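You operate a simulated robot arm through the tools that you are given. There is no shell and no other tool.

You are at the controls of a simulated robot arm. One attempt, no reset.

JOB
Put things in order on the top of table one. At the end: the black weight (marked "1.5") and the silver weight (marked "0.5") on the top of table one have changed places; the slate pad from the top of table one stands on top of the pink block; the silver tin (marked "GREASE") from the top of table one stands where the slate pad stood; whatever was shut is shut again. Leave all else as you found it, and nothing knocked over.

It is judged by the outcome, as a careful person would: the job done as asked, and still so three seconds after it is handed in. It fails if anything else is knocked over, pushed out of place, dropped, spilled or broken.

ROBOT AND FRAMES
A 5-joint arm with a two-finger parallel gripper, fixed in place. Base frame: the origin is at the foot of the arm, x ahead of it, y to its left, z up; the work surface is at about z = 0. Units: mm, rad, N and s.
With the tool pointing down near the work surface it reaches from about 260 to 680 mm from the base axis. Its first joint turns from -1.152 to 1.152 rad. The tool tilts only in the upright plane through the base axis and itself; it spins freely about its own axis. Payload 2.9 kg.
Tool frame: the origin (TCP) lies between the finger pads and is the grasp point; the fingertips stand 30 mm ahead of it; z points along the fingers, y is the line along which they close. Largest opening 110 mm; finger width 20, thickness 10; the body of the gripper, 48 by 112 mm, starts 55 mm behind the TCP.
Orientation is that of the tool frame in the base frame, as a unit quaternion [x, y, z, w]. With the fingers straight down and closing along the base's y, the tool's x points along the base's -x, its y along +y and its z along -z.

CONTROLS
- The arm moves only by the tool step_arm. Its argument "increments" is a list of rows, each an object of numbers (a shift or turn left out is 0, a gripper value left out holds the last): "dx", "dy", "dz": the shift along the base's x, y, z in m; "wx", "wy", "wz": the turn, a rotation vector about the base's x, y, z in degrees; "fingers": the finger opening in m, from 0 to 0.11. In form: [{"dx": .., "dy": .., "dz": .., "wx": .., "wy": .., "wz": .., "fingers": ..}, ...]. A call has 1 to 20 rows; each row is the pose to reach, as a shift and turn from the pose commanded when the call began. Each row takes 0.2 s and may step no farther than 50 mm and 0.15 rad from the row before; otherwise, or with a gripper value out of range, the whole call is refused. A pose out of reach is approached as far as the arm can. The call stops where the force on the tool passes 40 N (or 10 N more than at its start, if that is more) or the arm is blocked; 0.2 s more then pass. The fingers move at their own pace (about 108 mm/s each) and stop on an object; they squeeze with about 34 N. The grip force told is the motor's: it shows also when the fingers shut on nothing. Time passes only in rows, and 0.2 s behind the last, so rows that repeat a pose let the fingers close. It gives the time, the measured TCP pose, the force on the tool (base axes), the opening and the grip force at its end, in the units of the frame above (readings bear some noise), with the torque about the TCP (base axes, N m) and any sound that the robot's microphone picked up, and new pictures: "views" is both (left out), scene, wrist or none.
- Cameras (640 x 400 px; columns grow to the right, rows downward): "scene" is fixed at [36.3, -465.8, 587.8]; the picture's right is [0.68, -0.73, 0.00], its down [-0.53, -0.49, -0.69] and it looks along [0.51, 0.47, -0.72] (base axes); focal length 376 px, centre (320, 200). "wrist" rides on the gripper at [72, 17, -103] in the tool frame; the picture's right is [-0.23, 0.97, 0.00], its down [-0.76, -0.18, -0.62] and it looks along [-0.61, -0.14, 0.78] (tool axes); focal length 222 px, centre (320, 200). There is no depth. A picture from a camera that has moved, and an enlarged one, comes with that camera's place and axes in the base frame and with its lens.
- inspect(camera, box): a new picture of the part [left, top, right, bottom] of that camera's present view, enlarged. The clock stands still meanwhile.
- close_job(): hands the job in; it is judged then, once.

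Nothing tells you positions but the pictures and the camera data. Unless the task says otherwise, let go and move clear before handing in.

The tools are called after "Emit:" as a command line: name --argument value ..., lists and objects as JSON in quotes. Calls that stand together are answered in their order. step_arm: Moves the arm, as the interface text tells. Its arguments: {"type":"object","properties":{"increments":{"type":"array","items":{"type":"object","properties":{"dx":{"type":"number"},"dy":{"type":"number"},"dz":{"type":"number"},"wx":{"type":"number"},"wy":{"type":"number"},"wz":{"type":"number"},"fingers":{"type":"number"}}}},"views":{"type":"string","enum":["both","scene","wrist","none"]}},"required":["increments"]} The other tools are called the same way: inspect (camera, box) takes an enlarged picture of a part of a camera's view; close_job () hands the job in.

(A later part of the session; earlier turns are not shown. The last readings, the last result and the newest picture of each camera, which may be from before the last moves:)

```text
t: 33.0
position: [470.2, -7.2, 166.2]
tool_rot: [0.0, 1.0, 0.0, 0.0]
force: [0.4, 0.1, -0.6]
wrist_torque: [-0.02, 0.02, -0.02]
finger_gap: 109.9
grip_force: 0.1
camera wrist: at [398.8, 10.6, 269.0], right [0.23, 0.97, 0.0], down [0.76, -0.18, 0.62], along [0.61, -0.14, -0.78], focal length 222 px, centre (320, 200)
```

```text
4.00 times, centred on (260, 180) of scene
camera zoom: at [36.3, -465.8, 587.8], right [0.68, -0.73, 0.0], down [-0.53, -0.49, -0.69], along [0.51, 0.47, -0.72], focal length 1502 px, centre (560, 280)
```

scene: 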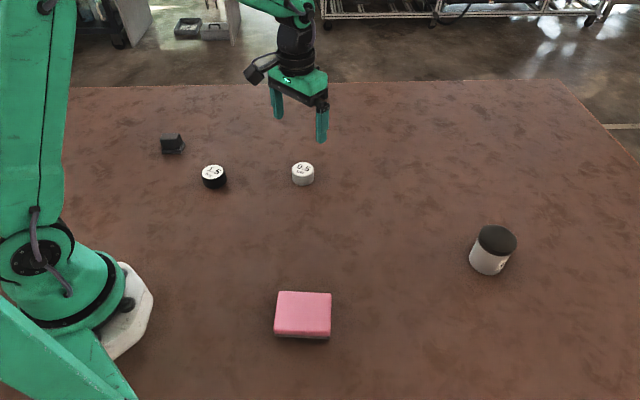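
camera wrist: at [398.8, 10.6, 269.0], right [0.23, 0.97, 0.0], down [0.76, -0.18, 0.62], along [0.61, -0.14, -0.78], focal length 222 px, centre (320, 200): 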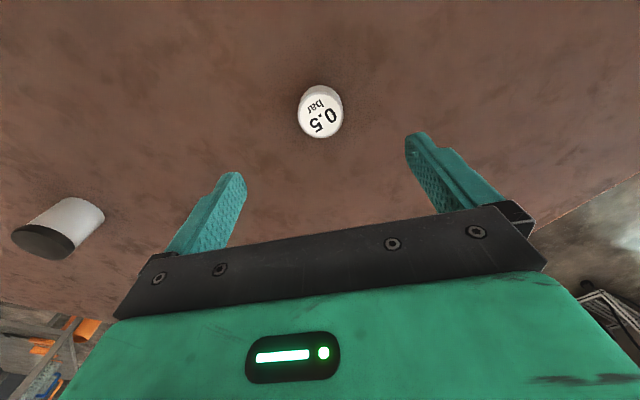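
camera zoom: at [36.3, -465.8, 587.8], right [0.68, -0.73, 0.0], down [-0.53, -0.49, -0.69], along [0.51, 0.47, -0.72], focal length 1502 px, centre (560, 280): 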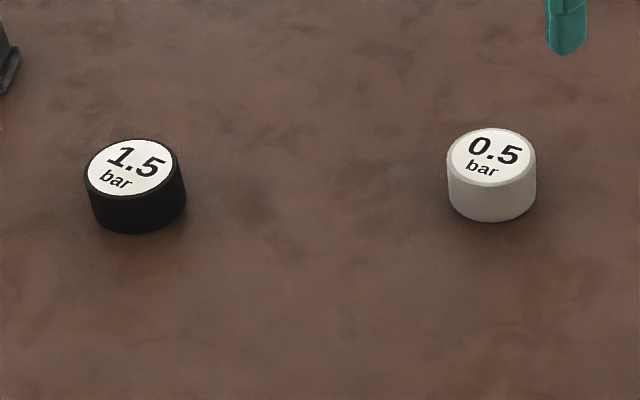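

The weights have changed places cleanly. Next I look at the pink block from above to learn its exact place, size and height before fetching the slate pad.

Emit:
step_arm --increments '[{"dx": -0.02, "dy": -0.025, "dz": 0.02}, {"dx": -0.045, "dy": -0.055, "dz": 0.03}, {"dx": -0.075, "dy": -0.085, "dz": 0.03}, {"dx": -0.105, "dy": -0.115, "dz": 0.03}, {"dx": -0.135, "dy": -0.145, "dz": 0.03}, {"dx": -0.165, "dy": -0.175, "dz": 0.03}, {"dx": -0.195, "dy": -0.205, "dz": 0.03}, {"dx": -0.22, "dy": -0.23, "dz": 0.03}, {"dx": -0.22, "dy": -0.23, "dz": 0.03}]'

Emit:
inspect --camera "wrist" --box '[200, 40, 440, 190]'

```text
t: 35.0
position: [251.7, -236.7, 196.5]
tool_rot: [0.0, 1.0, 0.0, -0.001]
force: [-0.2, 0.2, 0.4]
wrist_torque: [0.01, -0.01, 0.02]
finger_gap: 110.1
grip_force: 0.1
camera wrist: at [179.5, -219.6, 297.7], right [0.23, 0.97, 0.0], down [0.76, -0.18, 0.62], along [0.61, -0.14, -0.78], focal length 222 px, centre (320, 200)
```

scene: 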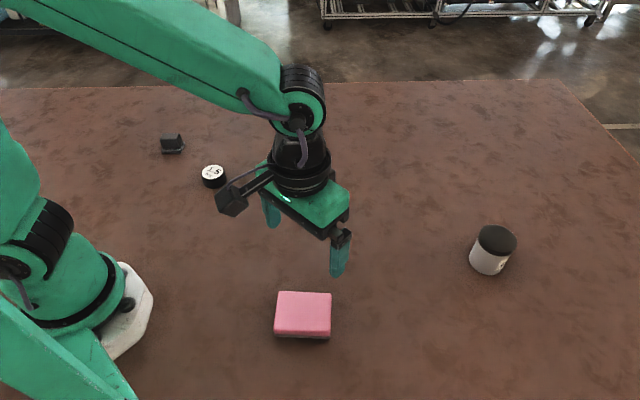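
wrist: 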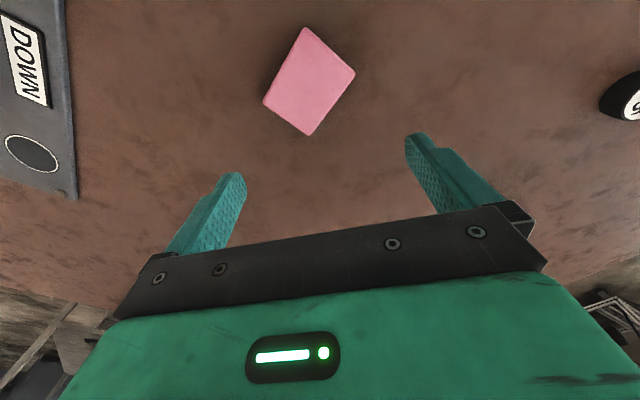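

```text
2.67 times, centred on (320, 115) of wrist
camera zoom: at [179.5, -219.6, 297.7], right [0.23, 0.97, 0.0], down [0.76, -0.18, 0.62], along [0.61, -0.14, -0.78], focal length 592 px, centre (320, 427)
```

zoom: 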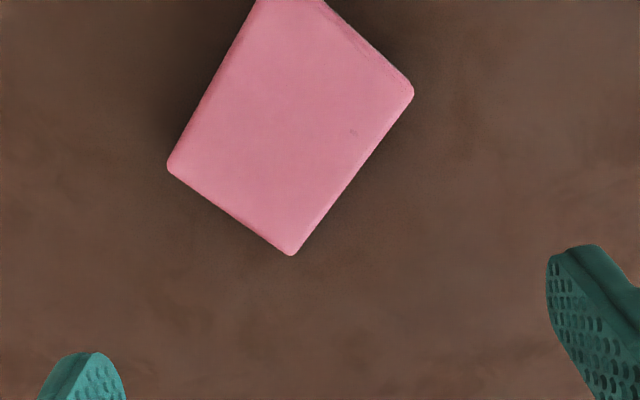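

There's a grey panel marked "DOWN" with a round button off to the side, out of the scene camera's view. I'll look at it to be sure I keep clear of it.

Emit:
inspect --camera "wrist" --box '[0, 0, 240, 220]'

Emit:
inspect --camera "wrist" --box '[240, 10, 380, 150]'

Emit:
inspect --camera "scene" --box '[240, 250, 400, 400]'

```text
1.82 times, centred on (120, 110) of wrist
camera zoom: at [179.5, -219.6, 297.7], right [0.23, 0.97, 0.0], down [0.76, -0.18, 0.62], along [0.61, -0.14, -0.78], focal length 404 px, centre (684, 364)
```

zoom: 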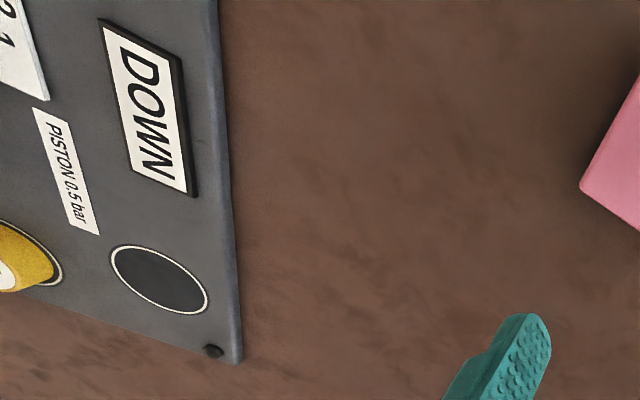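

```text
2.86 times, centred on (310, 80) of wrist
camera zoom: at [179.5, -219.6, 297.7], right [0.23, 0.97, 0.0], down [0.76, -0.18, 0.62], along [0.61, -0.14, -0.78], focal length 635 px, centre (349, 543)
```

zoom: 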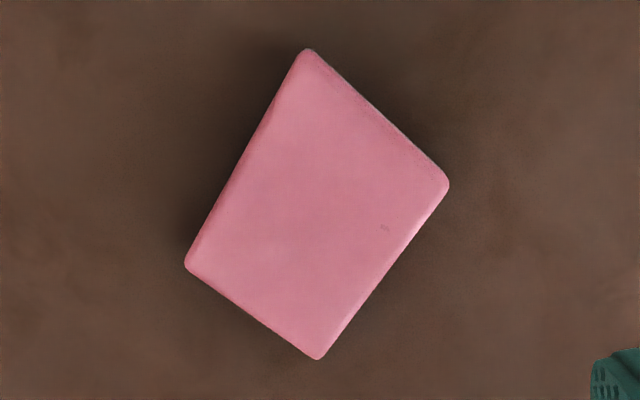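

```text
2.67 times, centred on (320, 325) of scene
camera zoom: at [36.3, -465.8, 587.8], right [0.68, -0.73, 0.0], down [-0.53, -0.49, -0.69], along [0.51, 0.47, -0.72], focal length 1002 px, centre (320, -133)
```

zoom: 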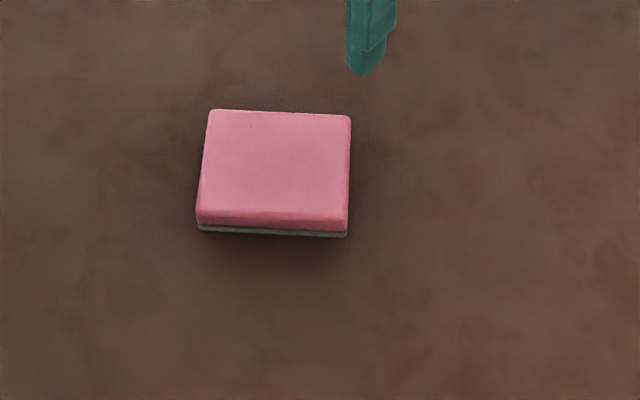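

The DOWN panel belongs to a device well away at y below -460, so I'll keep clear of it. The pink block is about 64 × 84 mm, 26–30 mm high, centred near (232.5, -248), and turned the same way as the slate pad (40°). Now I swing back over the slate pad, turning the gripper so the fingers close across its narrow side.

Emit:
step_arm --increments '[{"dx": 0.0255, "dy": 0.0386}, {"dx": 0.0515, "dy": 0.0776}, {"dx": 0.0765, "dy": 0.1166}, {"dx": 0.0905, "dy": 0.1566}, {"dx": 0.1045, "dy": 0.1966, "wz": -7}, {"dx": 0.1185, "dy": 0.2366, "wz": -14}, {"dx": 0.1205, "dy": 0.2786, "wz": -21}, {"dx": 0.1205, "dy": 0.3206, "wz": -28}, {"dx": 0.1185, "dy": 0.3616, "wz": -35}, {"dx": 0.1105, "dy": 0.4016, "wz": -42}, {"dx": 0.1025, "dy": 0.4416, "wz": -49.7}, {"dx": 0.0935, "dy": 0.4816, "wz": -49.7}, {"dx": 0.0865, "dy": 0.5166, "dz": -0.02, "wz": -49.7}, {"dx": 0.0815, "dy": 0.5406, "dz": -0.045, "wz": -49.7}, {"dx": 0.0815, "dy": 0.5406, "dz": -0.045, "wz": -49.7}]'

Emit:
inspect --camera "wrist" --box '[260, 60, 400, 170]'

```text
t: 38.2
position: [333.4, 302.8, 152.7]
tool_rot: [0.42, 0.908, 0.0, 0.0]
force: [-0.5, -0.2, 0.1]
wrist_torque: [0.0, -0.01, -0.05]
finger_gap: 110.2
grip_force: 0.0
camera wrist: at [300.1, 369.1, 254.5], right [0.89, 0.46, 0.0], down [0.36, -0.7, 0.62], along [0.28, -0.55, -0.78], focal length 222 px, centre (320, 200)
```

scene: 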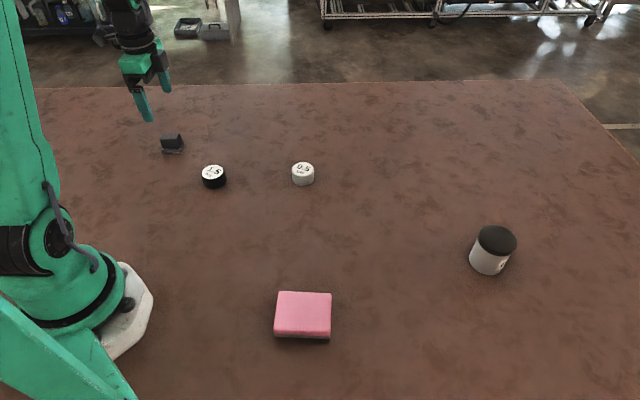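
wrist: 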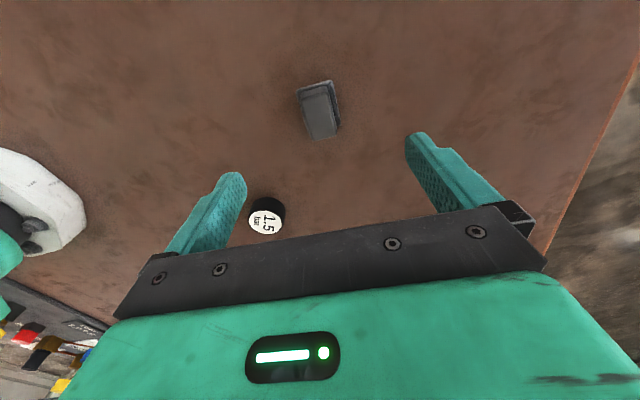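

```text
3.64 times, centred on (330, 115) of wrist
camera zoom: at [300.1, 369.1, 254.5], right [0.89, 0.46, 0.0], down [0.36, -0.7, 0.62], along [0.28, -0.55, -0.78], focal length 808 px, centre (284, 509)
```

zoom: 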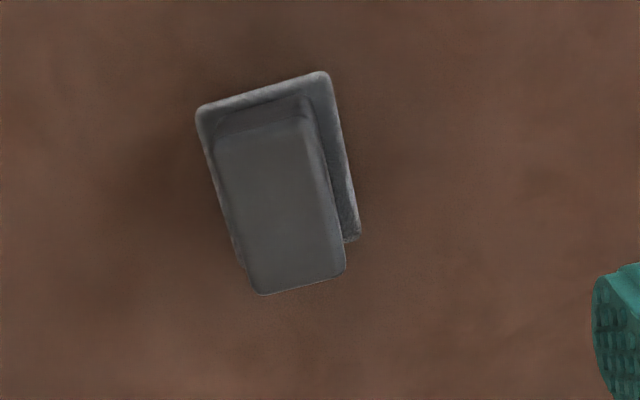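

The slate pad's centre is (332.2, 304.4), with its short axis at about 40.5°, matching the gripper. I descend in stages with the fingers partly closed.

Emit:
step_arm --increments '[{"dx": -0.0015, "dy": 0.0012, "dz": -0.03, "fingers": 0.08}, {"dx": -0.0015, "dy": 0.0012, "dz": -0.06, "fingers": 0.07}, {"dx": -0.0015, "dy": 0.0012, "dz": -0.085, "fingers": 0.065}, {"dx": -0.0015, "dy": 0.0012, "dz": -0.1, "fingers": 0.065}, {"dx": -0.0015, "dy": 0.0012, "dz": -0.1, "fingers": 0.065}]'

Emit:
inspect --camera "wrist" --box '[220, 90, 420, 220]'

Emit:
inspect --camera "scene" --box '[130, 90, 230, 170]'

```text
t: 39.4
position: [333.1, 305.2, 54.1]
tool_rot: [0.42, 0.907, 0.001, 0.0]
force: [-0.1, -0.1, -0.7]
wrist_torque: [-0.02, 0.03, 0.02]
finger_gap: 64.8
grip_force: 0.0
camera wrist: at [299.5, 371.0, 154.4], right [0.89, 0.46, 0.0], down [0.36, -0.7, 0.62], along [0.28, -0.55, -0.78], focal length 222 px, centre (320, 200)
```

scene: 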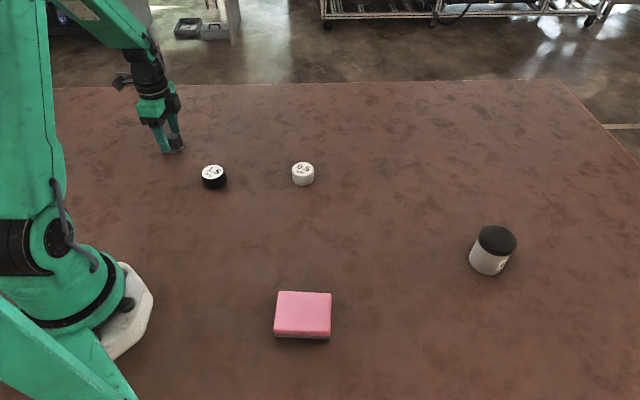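
wrist: 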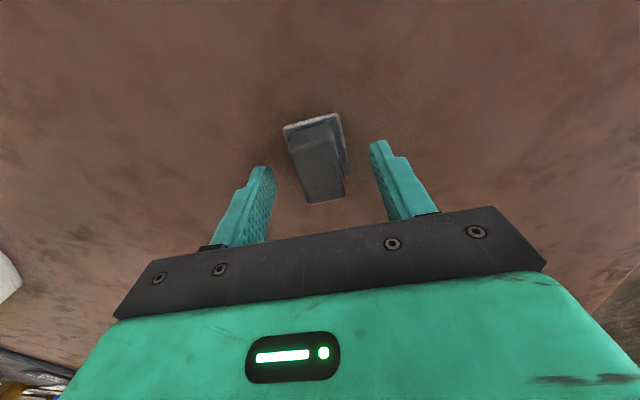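

```text
3.08 times, centred on (320, 155) of wrist
camera zoom: at [299.5, 371.0, 154.4], right [0.89, 0.46, 0.0], down [0.36, -0.7, 0.62], along [0.28, -0.55, -0.78], focal length 684 px, centre (320, 338)
```

zoom: 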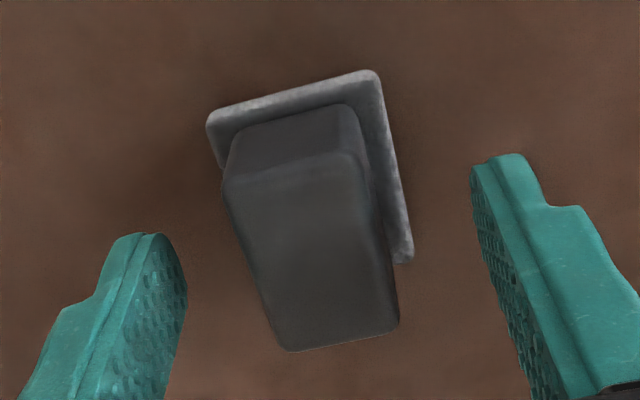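

```text
5.00 times, centred on (180, 130) of scene
camera zoom: at [36.3, -465.8, 587.8], right [0.68, -0.73, 0.0], down [-0.53, -0.49, -0.69], along [0.51, 0.47, -0.72], focal length 1878 px, centre (1020, 550)
```

zoom: 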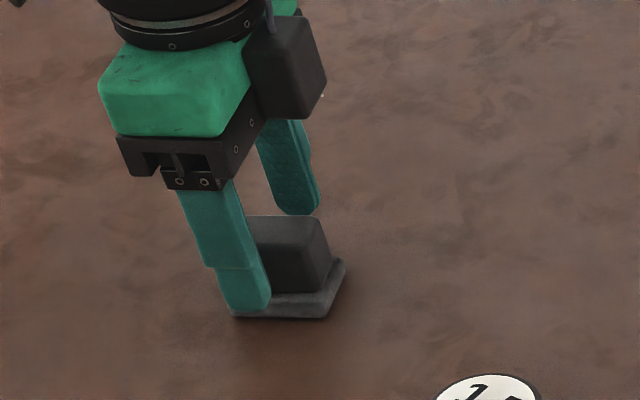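

The pad is centred between the fingers. I lower 6 mm so the tips sit just above the base ledge, then close.

Emit:
step_arm --increments '[{"dx": -0.0005, "dy": -0.0004, "dz": -0.004}, {"dx": -0.0005, "dy": -0.0004, "dz": -0.0064}, {"dx": -0.0005, "dy": -0.0004, "dz": -0.0064, "fingers": 0.05}, {"dx": -0.0005, "dy": -0.0004, "dz": -0.0064, "fingers": 0.035}, {"dx": -0.0005, "dy": -0.0004, "dz": -0.0064, "fingers": 0.015}, {"dx": -0.0005, "dy": -0.0004, "dz": -0.0064, "fingers": 0.01}, {"dx": -0.0005, "dy": -0.0004, "dz": -0.0064, "fingers": 0.01}]'

Emit:
inspect --camera "wrist" --box '[220, 90, 420, 220]'

Emit:
inspect --camera "scene" --box '[130, 90, 230, 170]'

```text
t: 41.0
position: [332.5, 305.0, 44.8]
tool_rot: [0.42, 0.908, -0.001, 0.0]
force: [-0.3, -0.3, -0.3]
wrist_torque: [-0.03, -0.03, -0.01]
finger_gap: 27.2
grip_force: 33.8
camera wrist: at [298.8, 371.4, 147.4], right [0.89, 0.46, 0.0], down [0.36, -0.7, 0.62], along [0.28, -0.55, -0.78], focal length 222 px, centre (320, 200)
```

scene: 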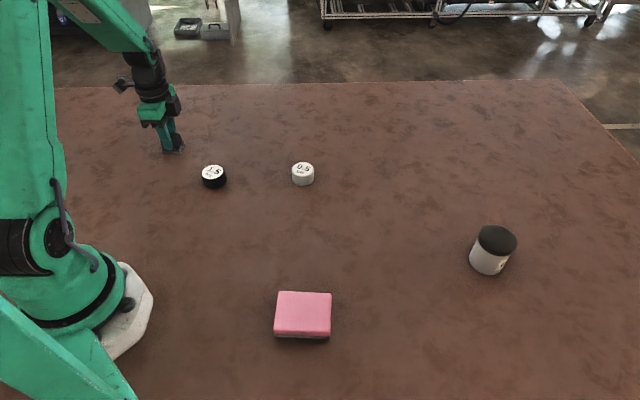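
wrist: 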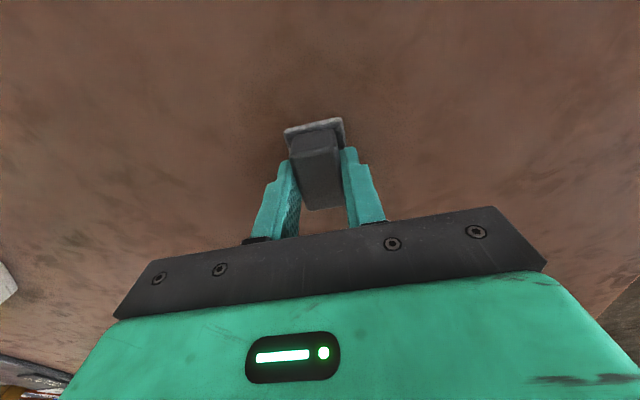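

```text
3.08 times, centred on (320, 155) of wrist
camera zoom: at [298.8, 371.4, 147.4], right [0.89, 0.46, 0.0], down [0.36, -0.7, 0.62], along [0.28, -0.55, -0.78], focal length 684 px, centre (320, 338)
```

zoom: 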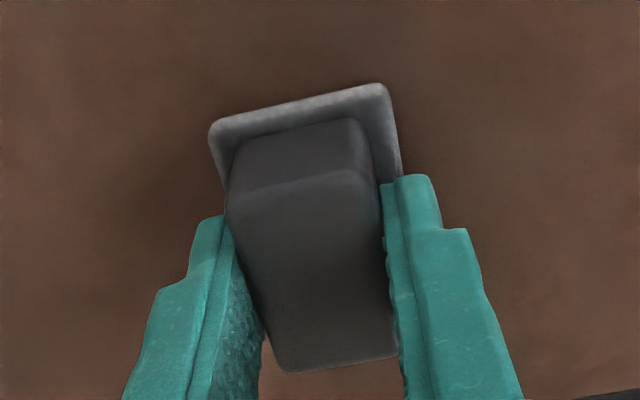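

```text
5.00 times, centred on (180, 130) of scene
camera zoom: at [36.3, -465.8, 587.8], right [0.68, -0.73, 0.0], down [-0.53, -0.49, -0.69], along [0.51, 0.47, -0.72], focal length 1878 px, centre (1020, 550)
```

zoom: 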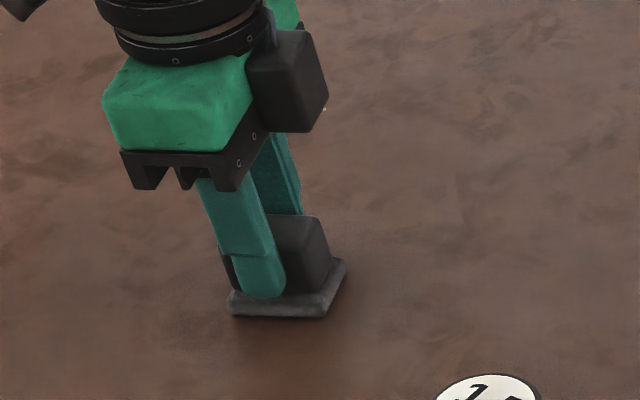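

Gripped at a 27 mm gap. I lift it and check that both layers come along together.

Emit:
step_arm --increments '[{"dz": 0.005}, {"dz": 0.02}, {"dz": 0.05}, {"dz": 0.09}, {"dz": 0.13}, {"dz": 0.13}]'

Emit:
inspect --camera "wrist" --box '[220, 90, 420, 220]'

Emit:
inspect --camera "scene" --box '[120, 60, 240, 170]'

```text
t: 42.4
position: [333.0, 303.9, 176.6]
tool_rot: [0.42, 0.908, 0.0, 0.001]
force: [-0.2, 0.8, -0.3]
wrist_torque: [0.0, -0.02, 0.04]
finger_gap: 26.6
grip_force: 34.2
camera wrist: at [299.0, 370.8, 278.7], right [0.89, 0.46, 0.0], down [0.36, -0.7, 0.62], along [0.28, -0.55, -0.78], focal length 222 px, centre (320, 200)
```

scene: 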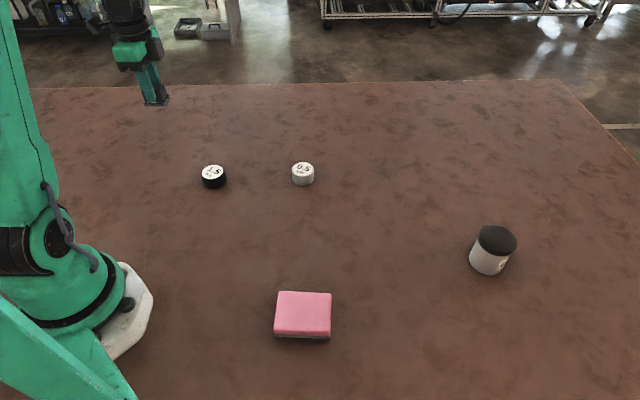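
wrist: 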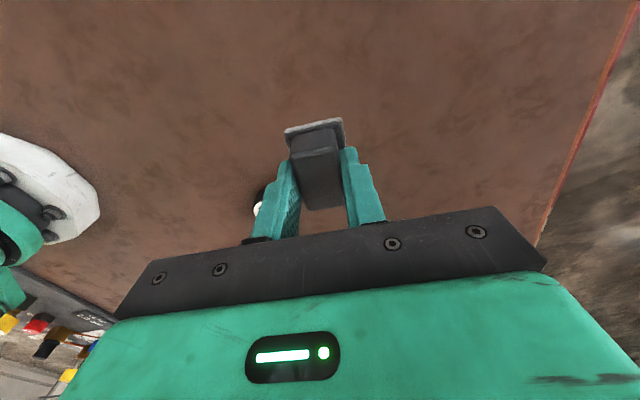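

```text
3.08 times, centred on (320, 155) of wrist
camera zoom: at [299.0, 370.8, 278.7], right [0.89, 0.46, 0.0], down [0.36, -0.7, 0.62], along [0.28, -0.55, -0.78], focal length 684 px, centre (320, 338)
```

zoom: 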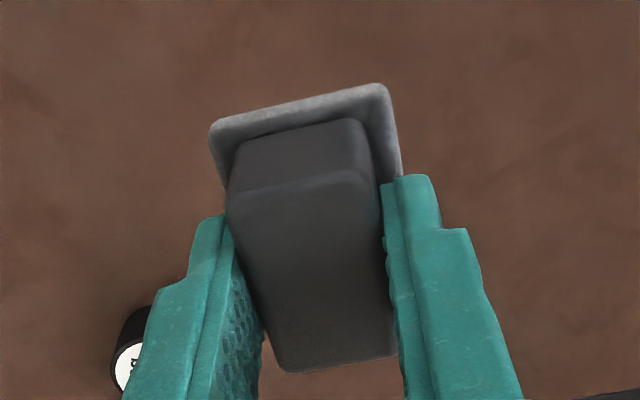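

```text
3.64 times, centred on (180, 115) of scene
camera zoom: at [36.3, -465.8, 587.8], right [0.68, -0.73, 0.0], down [-0.53, -0.49, -0.69], along [0.51, 0.47, -0.72], focal length 1366 px, centre (829, 509)
```

zoom: 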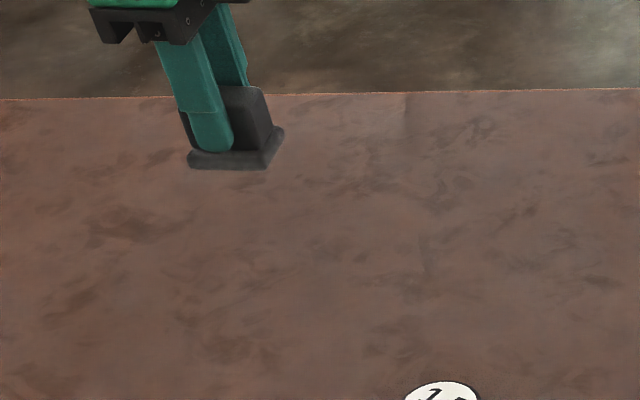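

The pad came up as one piece. I carry it high and around, over the pink block, keeping the same turn.

Emit:
step_arm --increments '[{"dx": 0.0054, "dy": -0.0349, "dz": 0.01}, {"dx": 0.0134, "dy": -0.0699, "dz": 0.015}, {"dx": 0.0214, "dy": -0.1099, "dz": 0.015}, {"dx": 0.0294, "dy": -0.1499, "dz": 0.015}, {"dx": 0.0374, "dy": -0.1899, "dz": 0.015}, {"dx": 0.0394, "dy": -0.2299, "dz": 0.015}, {"dx": 0.0394, "dy": -0.2699, "dz": 0.015}, {"dx": 0.0374, "dy": -0.3099, "dz": 0.015}, {"dx": 0.0254, "dy": -0.3499, "dz": 0.015}, {"dx": 0.0114, "dy": -0.3899, "dz": 0.015}, {"dx": -0.0046, "dy": -0.4289, "dz": 0.015}, {"dx": -0.0296, "dy": -0.4669, "dz": 0.01}, {"dx": -0.0556, "dy": -0.5049, "dz": 0.0}, {"dx": -0.0806, "dy": -0.5329, "dz": -0.01}, {"dx": -0.0996, "dy": -0.5519, "dz": -0.02}, {"dx": -0.0996, "dy": -0.5519, "dz": -0.02}]'

Emit:
inspect --camera "wrist" --box '[200, 60, 440, 230]'

```text
t: 45.8
position: [231.1, -246.6, 153.7]
tool_rot: [0.421, 0.907, 0.0, -0.001]
force: [0.2, -0.5, -0.1]
wrist_torque: [0.02, 0.0, 0.02]
finger_gap: 27.0
grip_force: 34.1
camera wrist: at [197.9, -179.6, 256.3], right [0.89, 0.46, 0.0], down [0.36, -0.7, 0.62], along [0.28, -0.55, -0.78], focal length 222 px, centre (320, 200)
```

scene: 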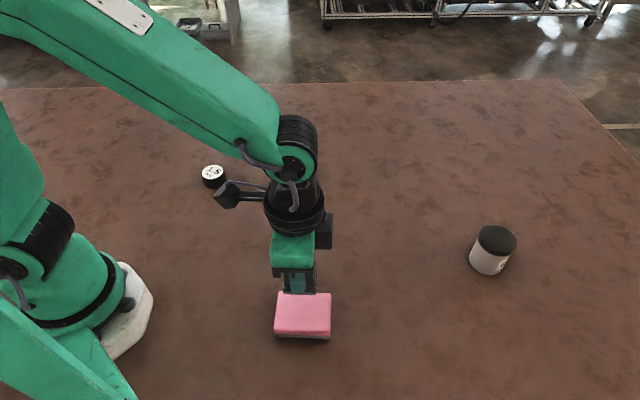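
wrist: 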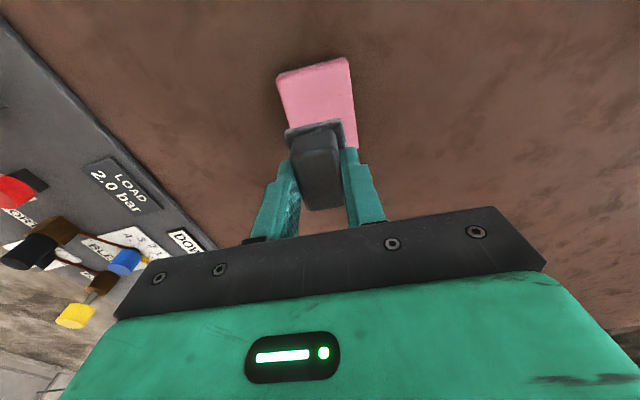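

```text
2.35 times, centred on (320, 145) of wrist
camera zoom: at [197.9, -179.6, 256.3], right [0.89, 0.46, 0.0], down [0.36, -0.7, 0.62], along [0.28, -0.55, -0.78], focal length 523 px, centre (320, 329)
```

zoom: 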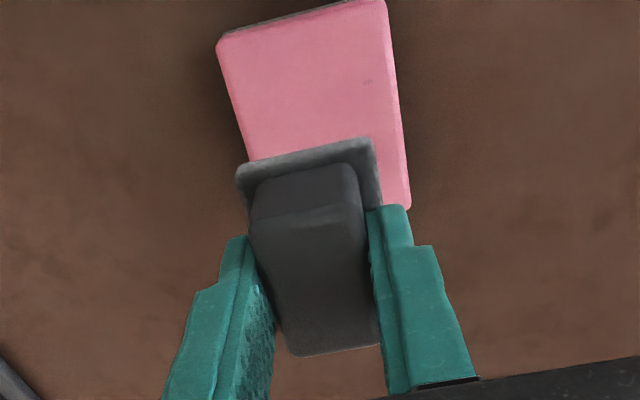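

The pad is nearly over the pink block's centre, about (232.7, -247). I correct by (+1.2, -1.7) mm and lower to just above it.

Emit:
step_arm --increments '[{"dx": 0.0012, "dy": -0.0017, "dz": -0.02}, {"dx": 0.0012, "dy": -0.0017, "dz": -0.045}, {"dx": 0.0012, "dy": -0.0017, "dz": -0.062}, {"dx": 0.0012, "dy": -0.0017, "dz": -0.072}, {"dx": 0.0012, "dy": -0.0017, "dz": -0.072}]'

Emit:
inspect --camera "wrist" --box '[200, 60, 440, 230]'

Emit:
inspect --camera "scene" --box '[250, 240, 370, 350]'

```text
t: 47.0
position: [233.7, -248.7, 84.9]
tool_rot: [0.421, 0.907, 0.0, 0.0]
force: [-0.2, 0.1, -1.2]
wrist_torque: [-0.02, 0.06, -0.01]
finger_gap: 26.9
grip_force: 34.3
camera wrist: at [200.8, -182.2, 186.0], right [0.89, 0.46, 0.0], down [0.36, -0.7, 0.62], along [0.28, -0.55, -0.78], focal length 222 px, centre (320, 200)
```

scene: 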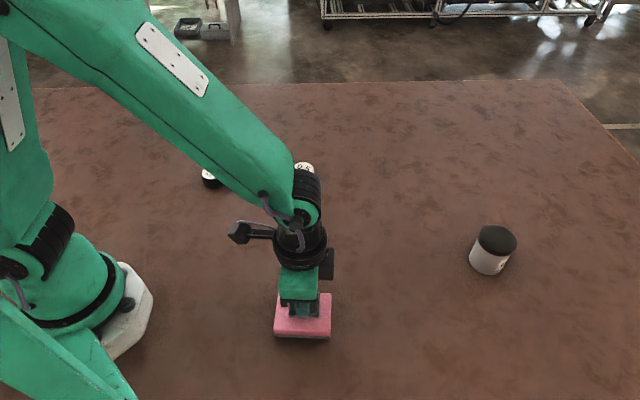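
wrist: 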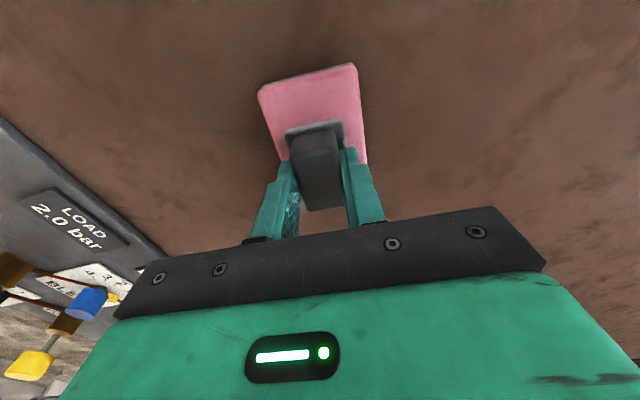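

```text
2.35 times, centred on (320, 145) of wrist
camera zoom: at [200.8, -182.2, 186.0], right [0.89, 0.46, 0.0], down [0.36, -0.7, 0.62], along [0.28, -0.55, -0.78], focal length 523 px, centre (320, 329)
```

zoom: 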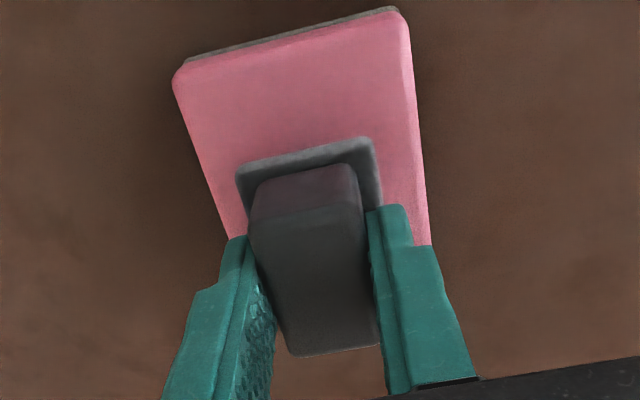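

```text
3.64 times, centred on (310, 295) of scene
camera zoom: at [36.3, -465.8, 587.8], right [0.68, -0.73, 0.0], down [-0.53, -0.49, -0.69], along [0.51, 0.47, -0.72], focal length 1366 px, centre (356, -146)
```

zoom: 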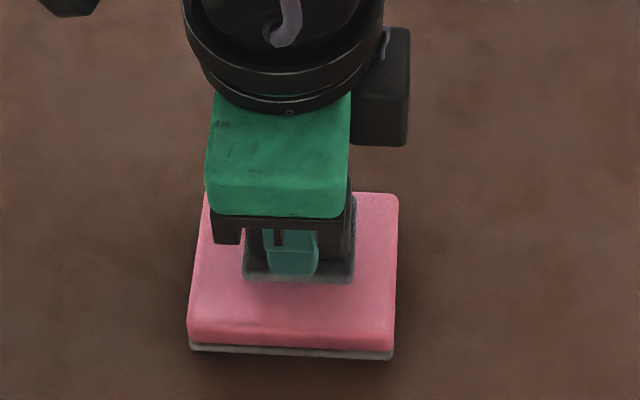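

Emit:
step_arm --increments '[{"dx": -0.0017, "dy": 0.0015, "dz": -0.003}, {"dx": -0.0017, "dy": 0.0015, "dz": -0.006}, {"dx": -0.0017, "dy": 0.0015, "dz": -0.006}]' --views "scene"

Emit:
inspect --camera "scene" --box '[250, 240, 370, 350]'

Emit:
inspect --camera "wrist" --box '[200, 60, 440, 230]'

```text
t: 47.8
position: [230.9, -248.5, 78.6]
tool_rot: [0.42, 0.908, 0.0, 0.0]
force: [-1.0, -0.5, -0.3]
wrist_torque: [-0.02, 0.06, 0.01]
finger_gap: 26.9
grip_force: 33.7
```

scene: 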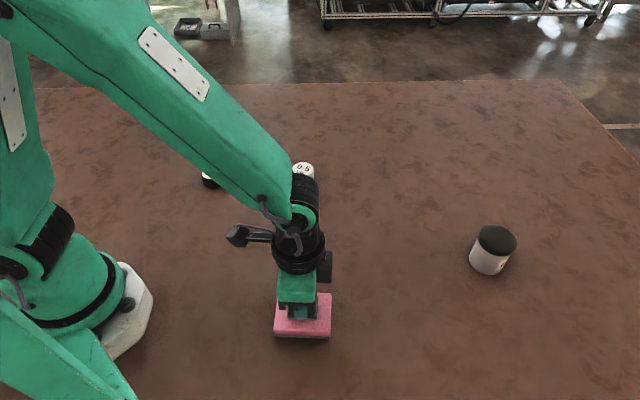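

```text
3.64 times, centred on (310, 295) of scene
camera zoom: at [36.3, -465.8, 587.8], right [0.68, -0.73, 0.0], down [-0.53, -0.49, -0.69], along [0.51, 0.47, -0.72], focal length 1366 px, centre (356, -146)
```

zoom: 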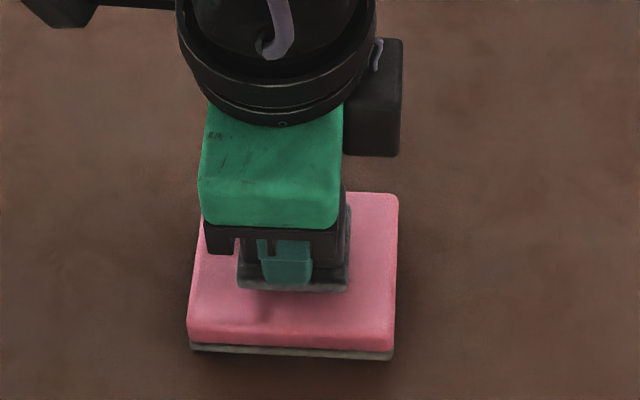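

```text
2.35 times, centred on (320, 145) of wrist
camera zoom: at [198.3, -181.1, 180.6], right [0.89, 0.46, 0.0], down [0.36, -0.7, 0.62], along [0.28, -0.55, -0.78], focal length 523 px, centre (320, 329)
```

zoom: 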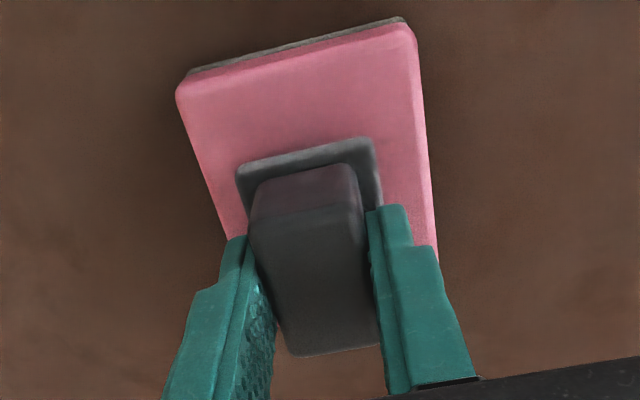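

Well aligned. I lower in 1 mm steps, watching for contact.

Emit:
step_arm --increments '[{"dx": 0.0005, "dz": -0.001}, {"dx": 0.0005, "dz": -0.002}, {"dx": 0.0005, "dz": -0.003}, {"dx": 0.0005, "dz": -0.003}]' --views "wrist"

```text
t: 48.8
position: [232.1, -248.4, 75.9]
tool_rot: [0.42, 0.907, 0.0, 0.0]
force: [-0.4, 0.3, -0.7]
wrist_torque: [0.04, -0.04, 0.02]
finger_gap: 26.9
grip_force: 34.3
camera wrist: at [198.7, -180.7, 176.9], right [0.89, 0.46, 0.0], down [0.36, -0.7, 0.62], along [0.28, -0.55, -0.78], focal length 222 px, centre (320, 200)
```

wrist: 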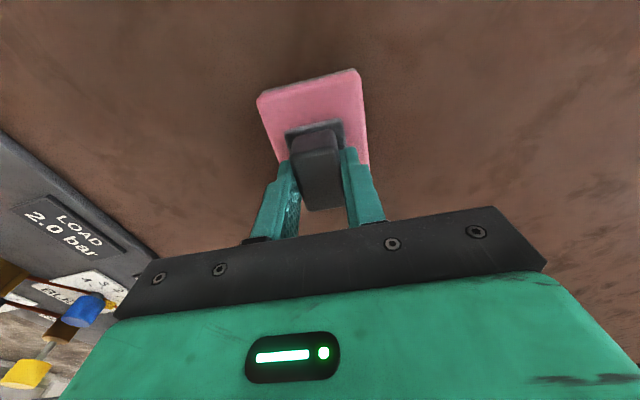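

Emit:
step_arm --increments '[{"dz": -0.0007}, {"dz": -0.0014}, {"dz": -0.0014}]' --views "none"

```text
t: 49.6
position: [233.1, -247.4, 72.5]
tool_rot: [0.421, 0.907, 0.001, 0.0]
force: [0.0, 0.5, -0.6]
wrist_torque: [-0.01, 0.01, -0.01]
finger_gap: 27.1
grip_force: 34.1
```

Emit:
step_arm --increments '[{"dz": -0.0006}, {"dz": -0.0012}, {"dz": -0.0012}]' --views "wrist"

Emit:
inspect --camera "scene" --box '[270, 270, 350, 350]'

```text
t: 50.4
position: [232.2, -247.5, 71.2]
tool_rot: [0.42, 0.908, 0.0, 0.0]
force: [0.6, -0.2, -0.2]
wrist_torque: [0.02, -0.02, 0.02]
finger_gap: 26.8
grip_force: 33.8
camera wrist: at [199.1, -180.9, 174.2], right [0.89, 0.46, 0.0], down [0.36, -0.7, 0.62], along [0.28, -0.55, -0.78], focal length 222 px, centre (320, 200)
```

wrist: 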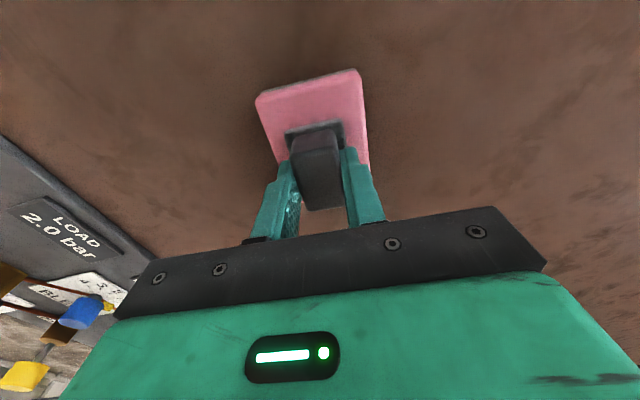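

```text
5.00 times, centred on (310, 310) of scene
camera zoom: at [36.3, -465.8, 587.8], right [0.68, -0.73, 0.0], down [-0.53, -0.49, -0.69], along [0.51, 0.47, -0.72], focal length 1878 px, centre (370, -350)
```

zoom: 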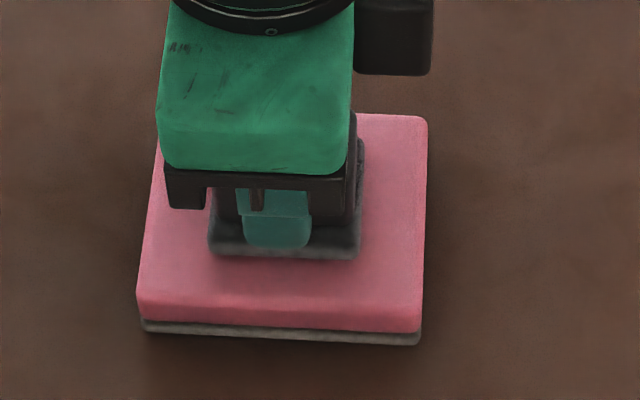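

Emit:
step_arm --increments '[{"dz": -0.0006}, {"dz": -0.0012}, {"dz": -0.0012}]' --views "none"

```text
t: 51.2
position: [233.0, -248.4, 72.2]
tool_rot: [0.42, 0.908, 0.0, 0.0]
force: [0.7, 0.2, 3.9]
wrist_torque: [0.0, -0.02, 0.02]
finger_gap: 27.0
grip_force: 33.7
```

Contact at about 4 N, so the pad now stands on the pink block. I open the fingers and lift straight up.

Emit:
step_arm --increments '[{"dz": 0.0, "fingers": 0.035}, {"dz": 0.0, "fingers": 0.05}, {"dz": 0.0, "fingers": 0.06}, {"dz": 0.0, "fingers": 0.06}, {"dz": 0.02, "fingers": 0.06}, {"dz": 0.05, "fingers": 0.07}, {"dz": 0.09, "fingers": 0.07}, {"dz": 0.13, "fingers": 0.09}, {"dz": 0.13, "fingers": 0.11}]'

Emit:
inspect --camera "scene" --box '[250, 250, 360, 350]'

Emit:
inspect --camera "wrist" --box '[220, 20, 420, 180]'

```text
t: 53.2
position: [234.1, -247.3, 199.6]
tool_rot: [0.42, 0.908, 0.0, 0.0]
force: [-0.1, 0.4, -0.4]
wrist_torque: [0.05, 0.01, 0.01]
finger_gap: 110.0
grip_force: 0.1
camera wrist: at [199.8, -181.1, 301.6], right [0.89, 0.46, 0.0], down [0.36, -0.7, 0.62], along [0.28, -0.55, -0.78], focal length 222 px, centre (320, 200)
```

scene: 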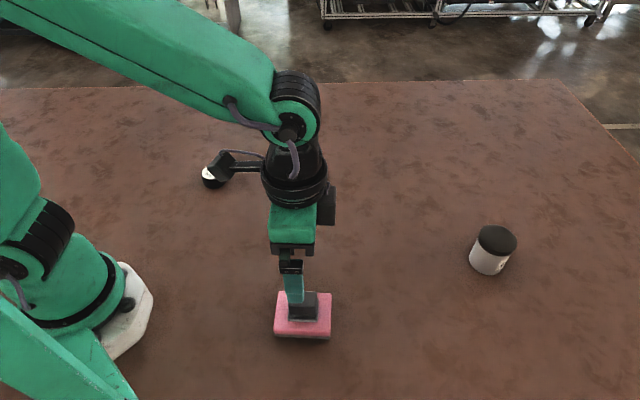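
wrist: 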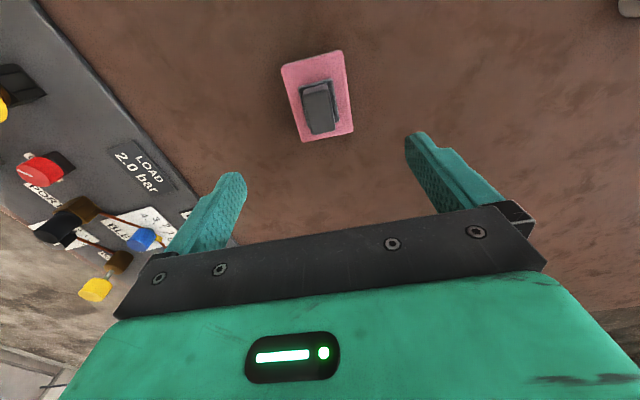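

```text
4.00 times, centred on (305, 300) of scene
camera zoom: at [36.3, -465.8, 587.8], right [0.68, -0.73, 0.0], down [-0.53, -0.49, -0.69], along [0.51, 0.47, -0.72], focal length 1502 px, centre (380, -200)
```

zoom: 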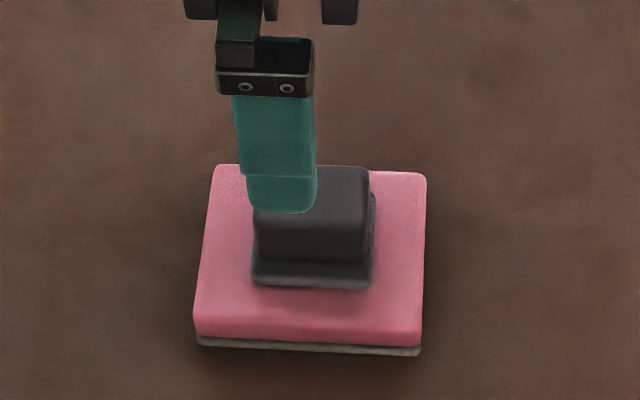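

```text
2.50 times, centred on (320, 100) of wrist
camera zoom: at [199.8, -181.1, 301.6], right [0.89, 0.46, 0.0], down [0.36, -0.7, 0.62], along [0.28, -0.55, -0.78], focal length 555 px, centre (320, 450)
```

zoom: 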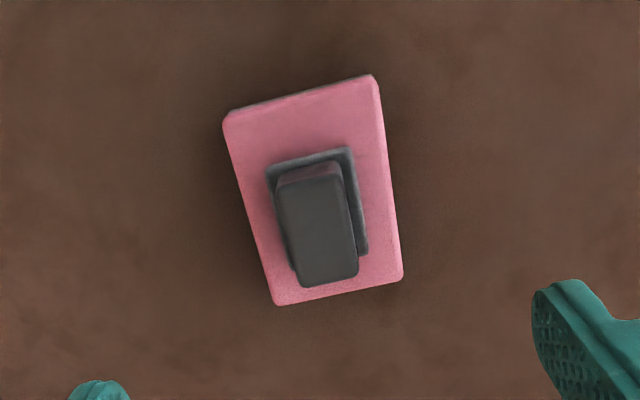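

The slate pad stands squarely on the pink block. Next comes the tin at about r = 690 mm, so I move the wrist camera toward it, turned radially, to measure its place, height and lid.

Emit:
step_arm --increments '[{"dx": 0.035, "dy": -0.015, "wz": 2}, {"dx": 0.075, "dy": -0.035, "wz": 4}, {"dx": 0.115, "dy": -0.055, "wz": 6}, {"dx": 0.155, "dy": -0.075, "wz": 8}, {"dx": 0.195, "dy": -0.095, "wz": 10}, {"dx": 0.225, "dy": -0.11, "wz": 12.2}, {"dx": 0.225, "dy": -0.11, "wz": 12.2}]'

Emit:
inspect --camera "wrist" --box '[220, 120, 440, 260]'

Emit:
inspect --camera "scene" --box '[250, 260, 350, 350]'

```text
t: 54.8
position: [456.8, -357.5, 200.5]
tool_rot: [0.322, 0.947, 0.0, 0.0]
force: [0.3, 0.2, -1.2]
wrist_torque: [0.0, -0.03, 0.01]
finger_gap: 109.9
grip_force: 0.0
camera wrist: at [410.5, -299.3, 301.7], right [0.77, 0.63, 0.0], down [0.5, -0.6, 0.62], along [0.4, -0.48, -0.78], focal length 222 px, centre (320, 200)
```

scene: 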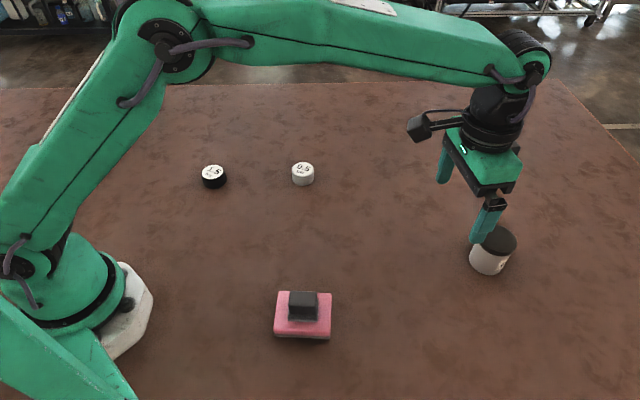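
wrist: 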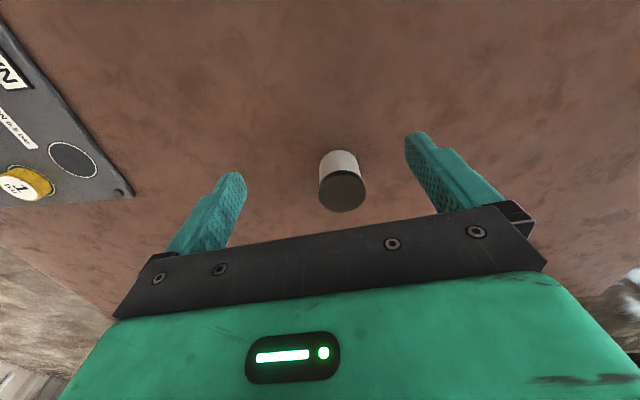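

```text
2.86 times, centred on (330, 190) of wrist
camera zoom: at [410.5, -299.3, 301.7], right [0.77, 0.63, 0.0], down [0.5, -0.6, 0.62], along [0.4, -0.48, -0.78], focal length 635 px, centre (291, 229)
```

zoom: 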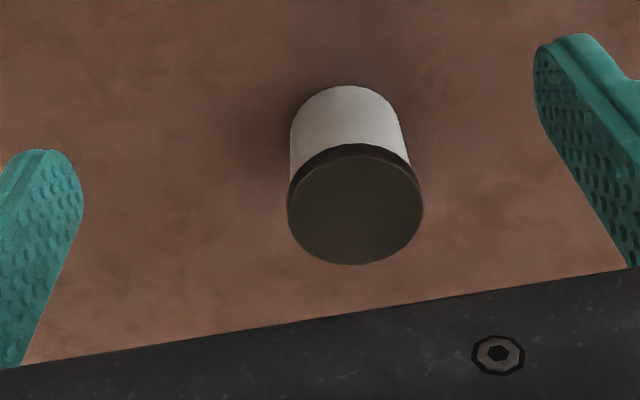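

```text
4.44 times, centred on (300, 305) of scene
camera zoom: at [36.3, -465.8, 587.8], right [0.68, -0.73, 0.0], down [-0.53, -0.49, -0.69], along [0.51, 0.47, -0.72], focal length 1669 px, centre (409, -267)
```

zoom: 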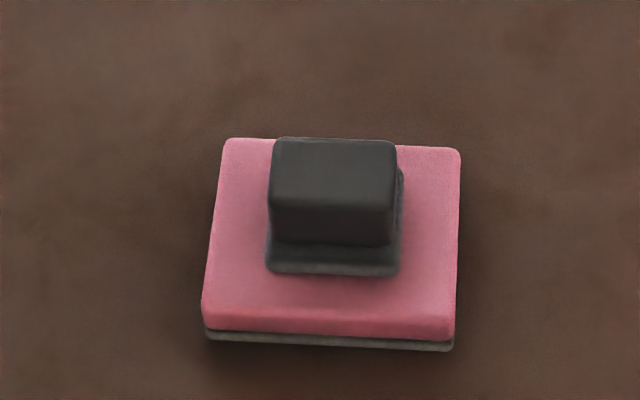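

The tin stands at about (548, -420.7), so r ≈ 691 mm. That's just past the straight-down reach, and it has a lid. I'll tilt the tool 40° outward so the fingers can reach it and hold only the body below the lid; I tilt first while well clear.

Emit:
step_arm --increments '[{"dx": 0.0187, "dy": -0.0087, "dz": -0.01}, {"dx": 0.0187, "dy": -0.0087, "dz": -0.01, "wx": -4.87, "wy": -6.35}, {"dx": 0.0187, "dy": -0.0087, "dz": -0.01, "wx": -9.74, "wy": -12.69}, {"dx": 0.0187, "dy": -0.0087, "dz": -0.01, "wx": -14.61, "wy": -19.04}, {"dx": 0.0187, "dy": -0.0087, "dz": -0.01, "wx": -19.48, "wy": -25.39}, {"dx": 0.0187, "dy": -0.0087, "dz": -0.01, "wx": -24.35, "wy": -31.73}, {"dx": 0.0187, "dy": -0.0087, "dz": -0.01, "wx": -24.35, "wy": -31.73}]'

```text
t: 56.4
position: [476.8, -365.2, 190.0]
tool_rot: [0.302, 0.89, -0.11, 0.324]
force: [0.0, 0.6, 0.2]
wrist_torque: [-0.02, 0.01, 0.01]
finger_gap: 109.6
grip_force: 0.1
camera wrist: at [390.0, -277.4, 221.8], right [0.73, 0.67, 0.15], down [0.04, -0.25, 0.97], along [0.68, -0.7, -0.21], focal length 222 px, centre (320, 200)
```

scene: 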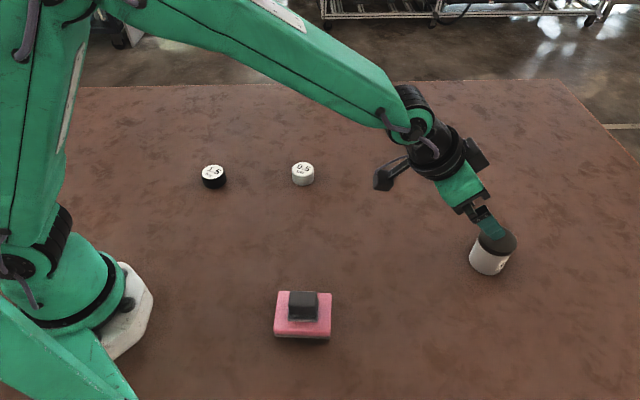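
wrist: 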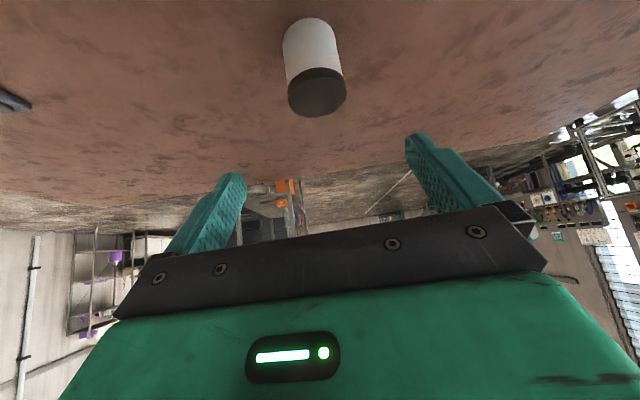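

The tilted pose works, and the tin's picture fits (548, -420.7). I move to 100 mm short of the grasp along the finger direction.

Emit:
step_arm --increments '[{"dx": 0.006, "dy": -0.005, "dz": -0.025}, {"dx": 0.012, "dy": -0.01, "dz": -0.05}, {"dx": 0.0171, "dy": -0.0137, "dz": -0.0764}, {"dx": 0.0171, "dy": -0.0137, "dz": -0.0764}]'

Emit:
inspect --camera "wrist" --box '[200, 60, 440, 220]'

Emit:
inspect --camera "scene" --box '[420, 170, 560, 290]'

```text
t: 57.4
position: [491.8, -381.1, 113.3]
tool_rot: [0.302, 0.89, -0.111, 0.324]
force: [-0.4, -0.3, 0.6]
wrist_torque: [-0.01, 0.0, 0.01]
finger_gap: 110.1
grip_force: 0.0
camera wrist: at [406.1, -292.2, 144.9], right [0.73, 0.67, 0.14], down [0.04, -0.25, 0.97], along [0.68, -0.7, -0.21], focal length 222 px, centre (320, 200)
```

scene: 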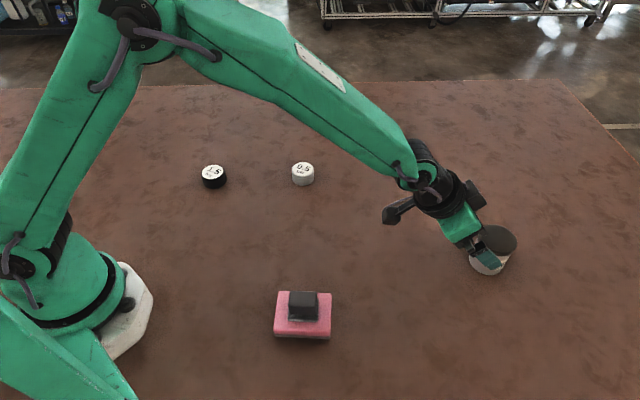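
wrist: 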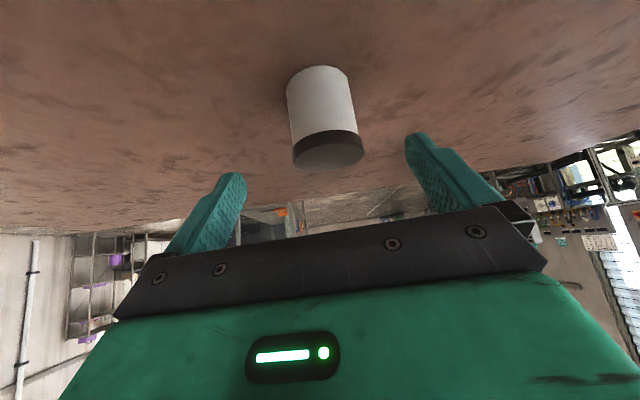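

```text
2.50 times, centred on (320, 140) of wrist
camera zoom: at [406.1, -292.2, 144.9], right [0.73, 0.67, 0.14], down [0.04, -0.25, 0.97], along [0.68, -0.7, -0.21], focal length 555 px, centre (320, 350)
```

zoom: 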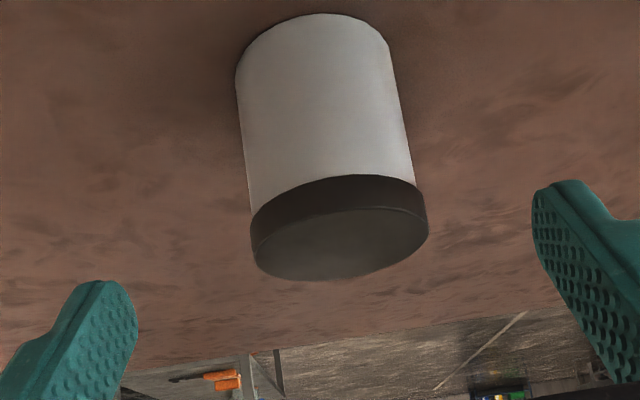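

```text
3.33 times, centred on (490, 230) of scene
camera zoom: at [36.3, -465.8, 587.8], right [0.68, -0.73, 0.0], down [-0.53, -0.49, -0.69], along [0.51, 0.47, -0.72], focal length 1252 px, centre (-247, 100)
```

zoom: 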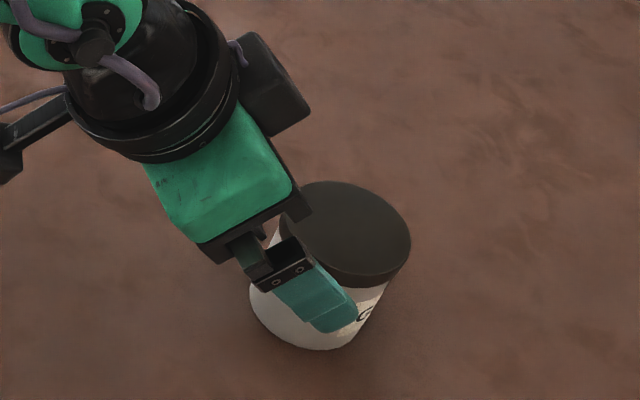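

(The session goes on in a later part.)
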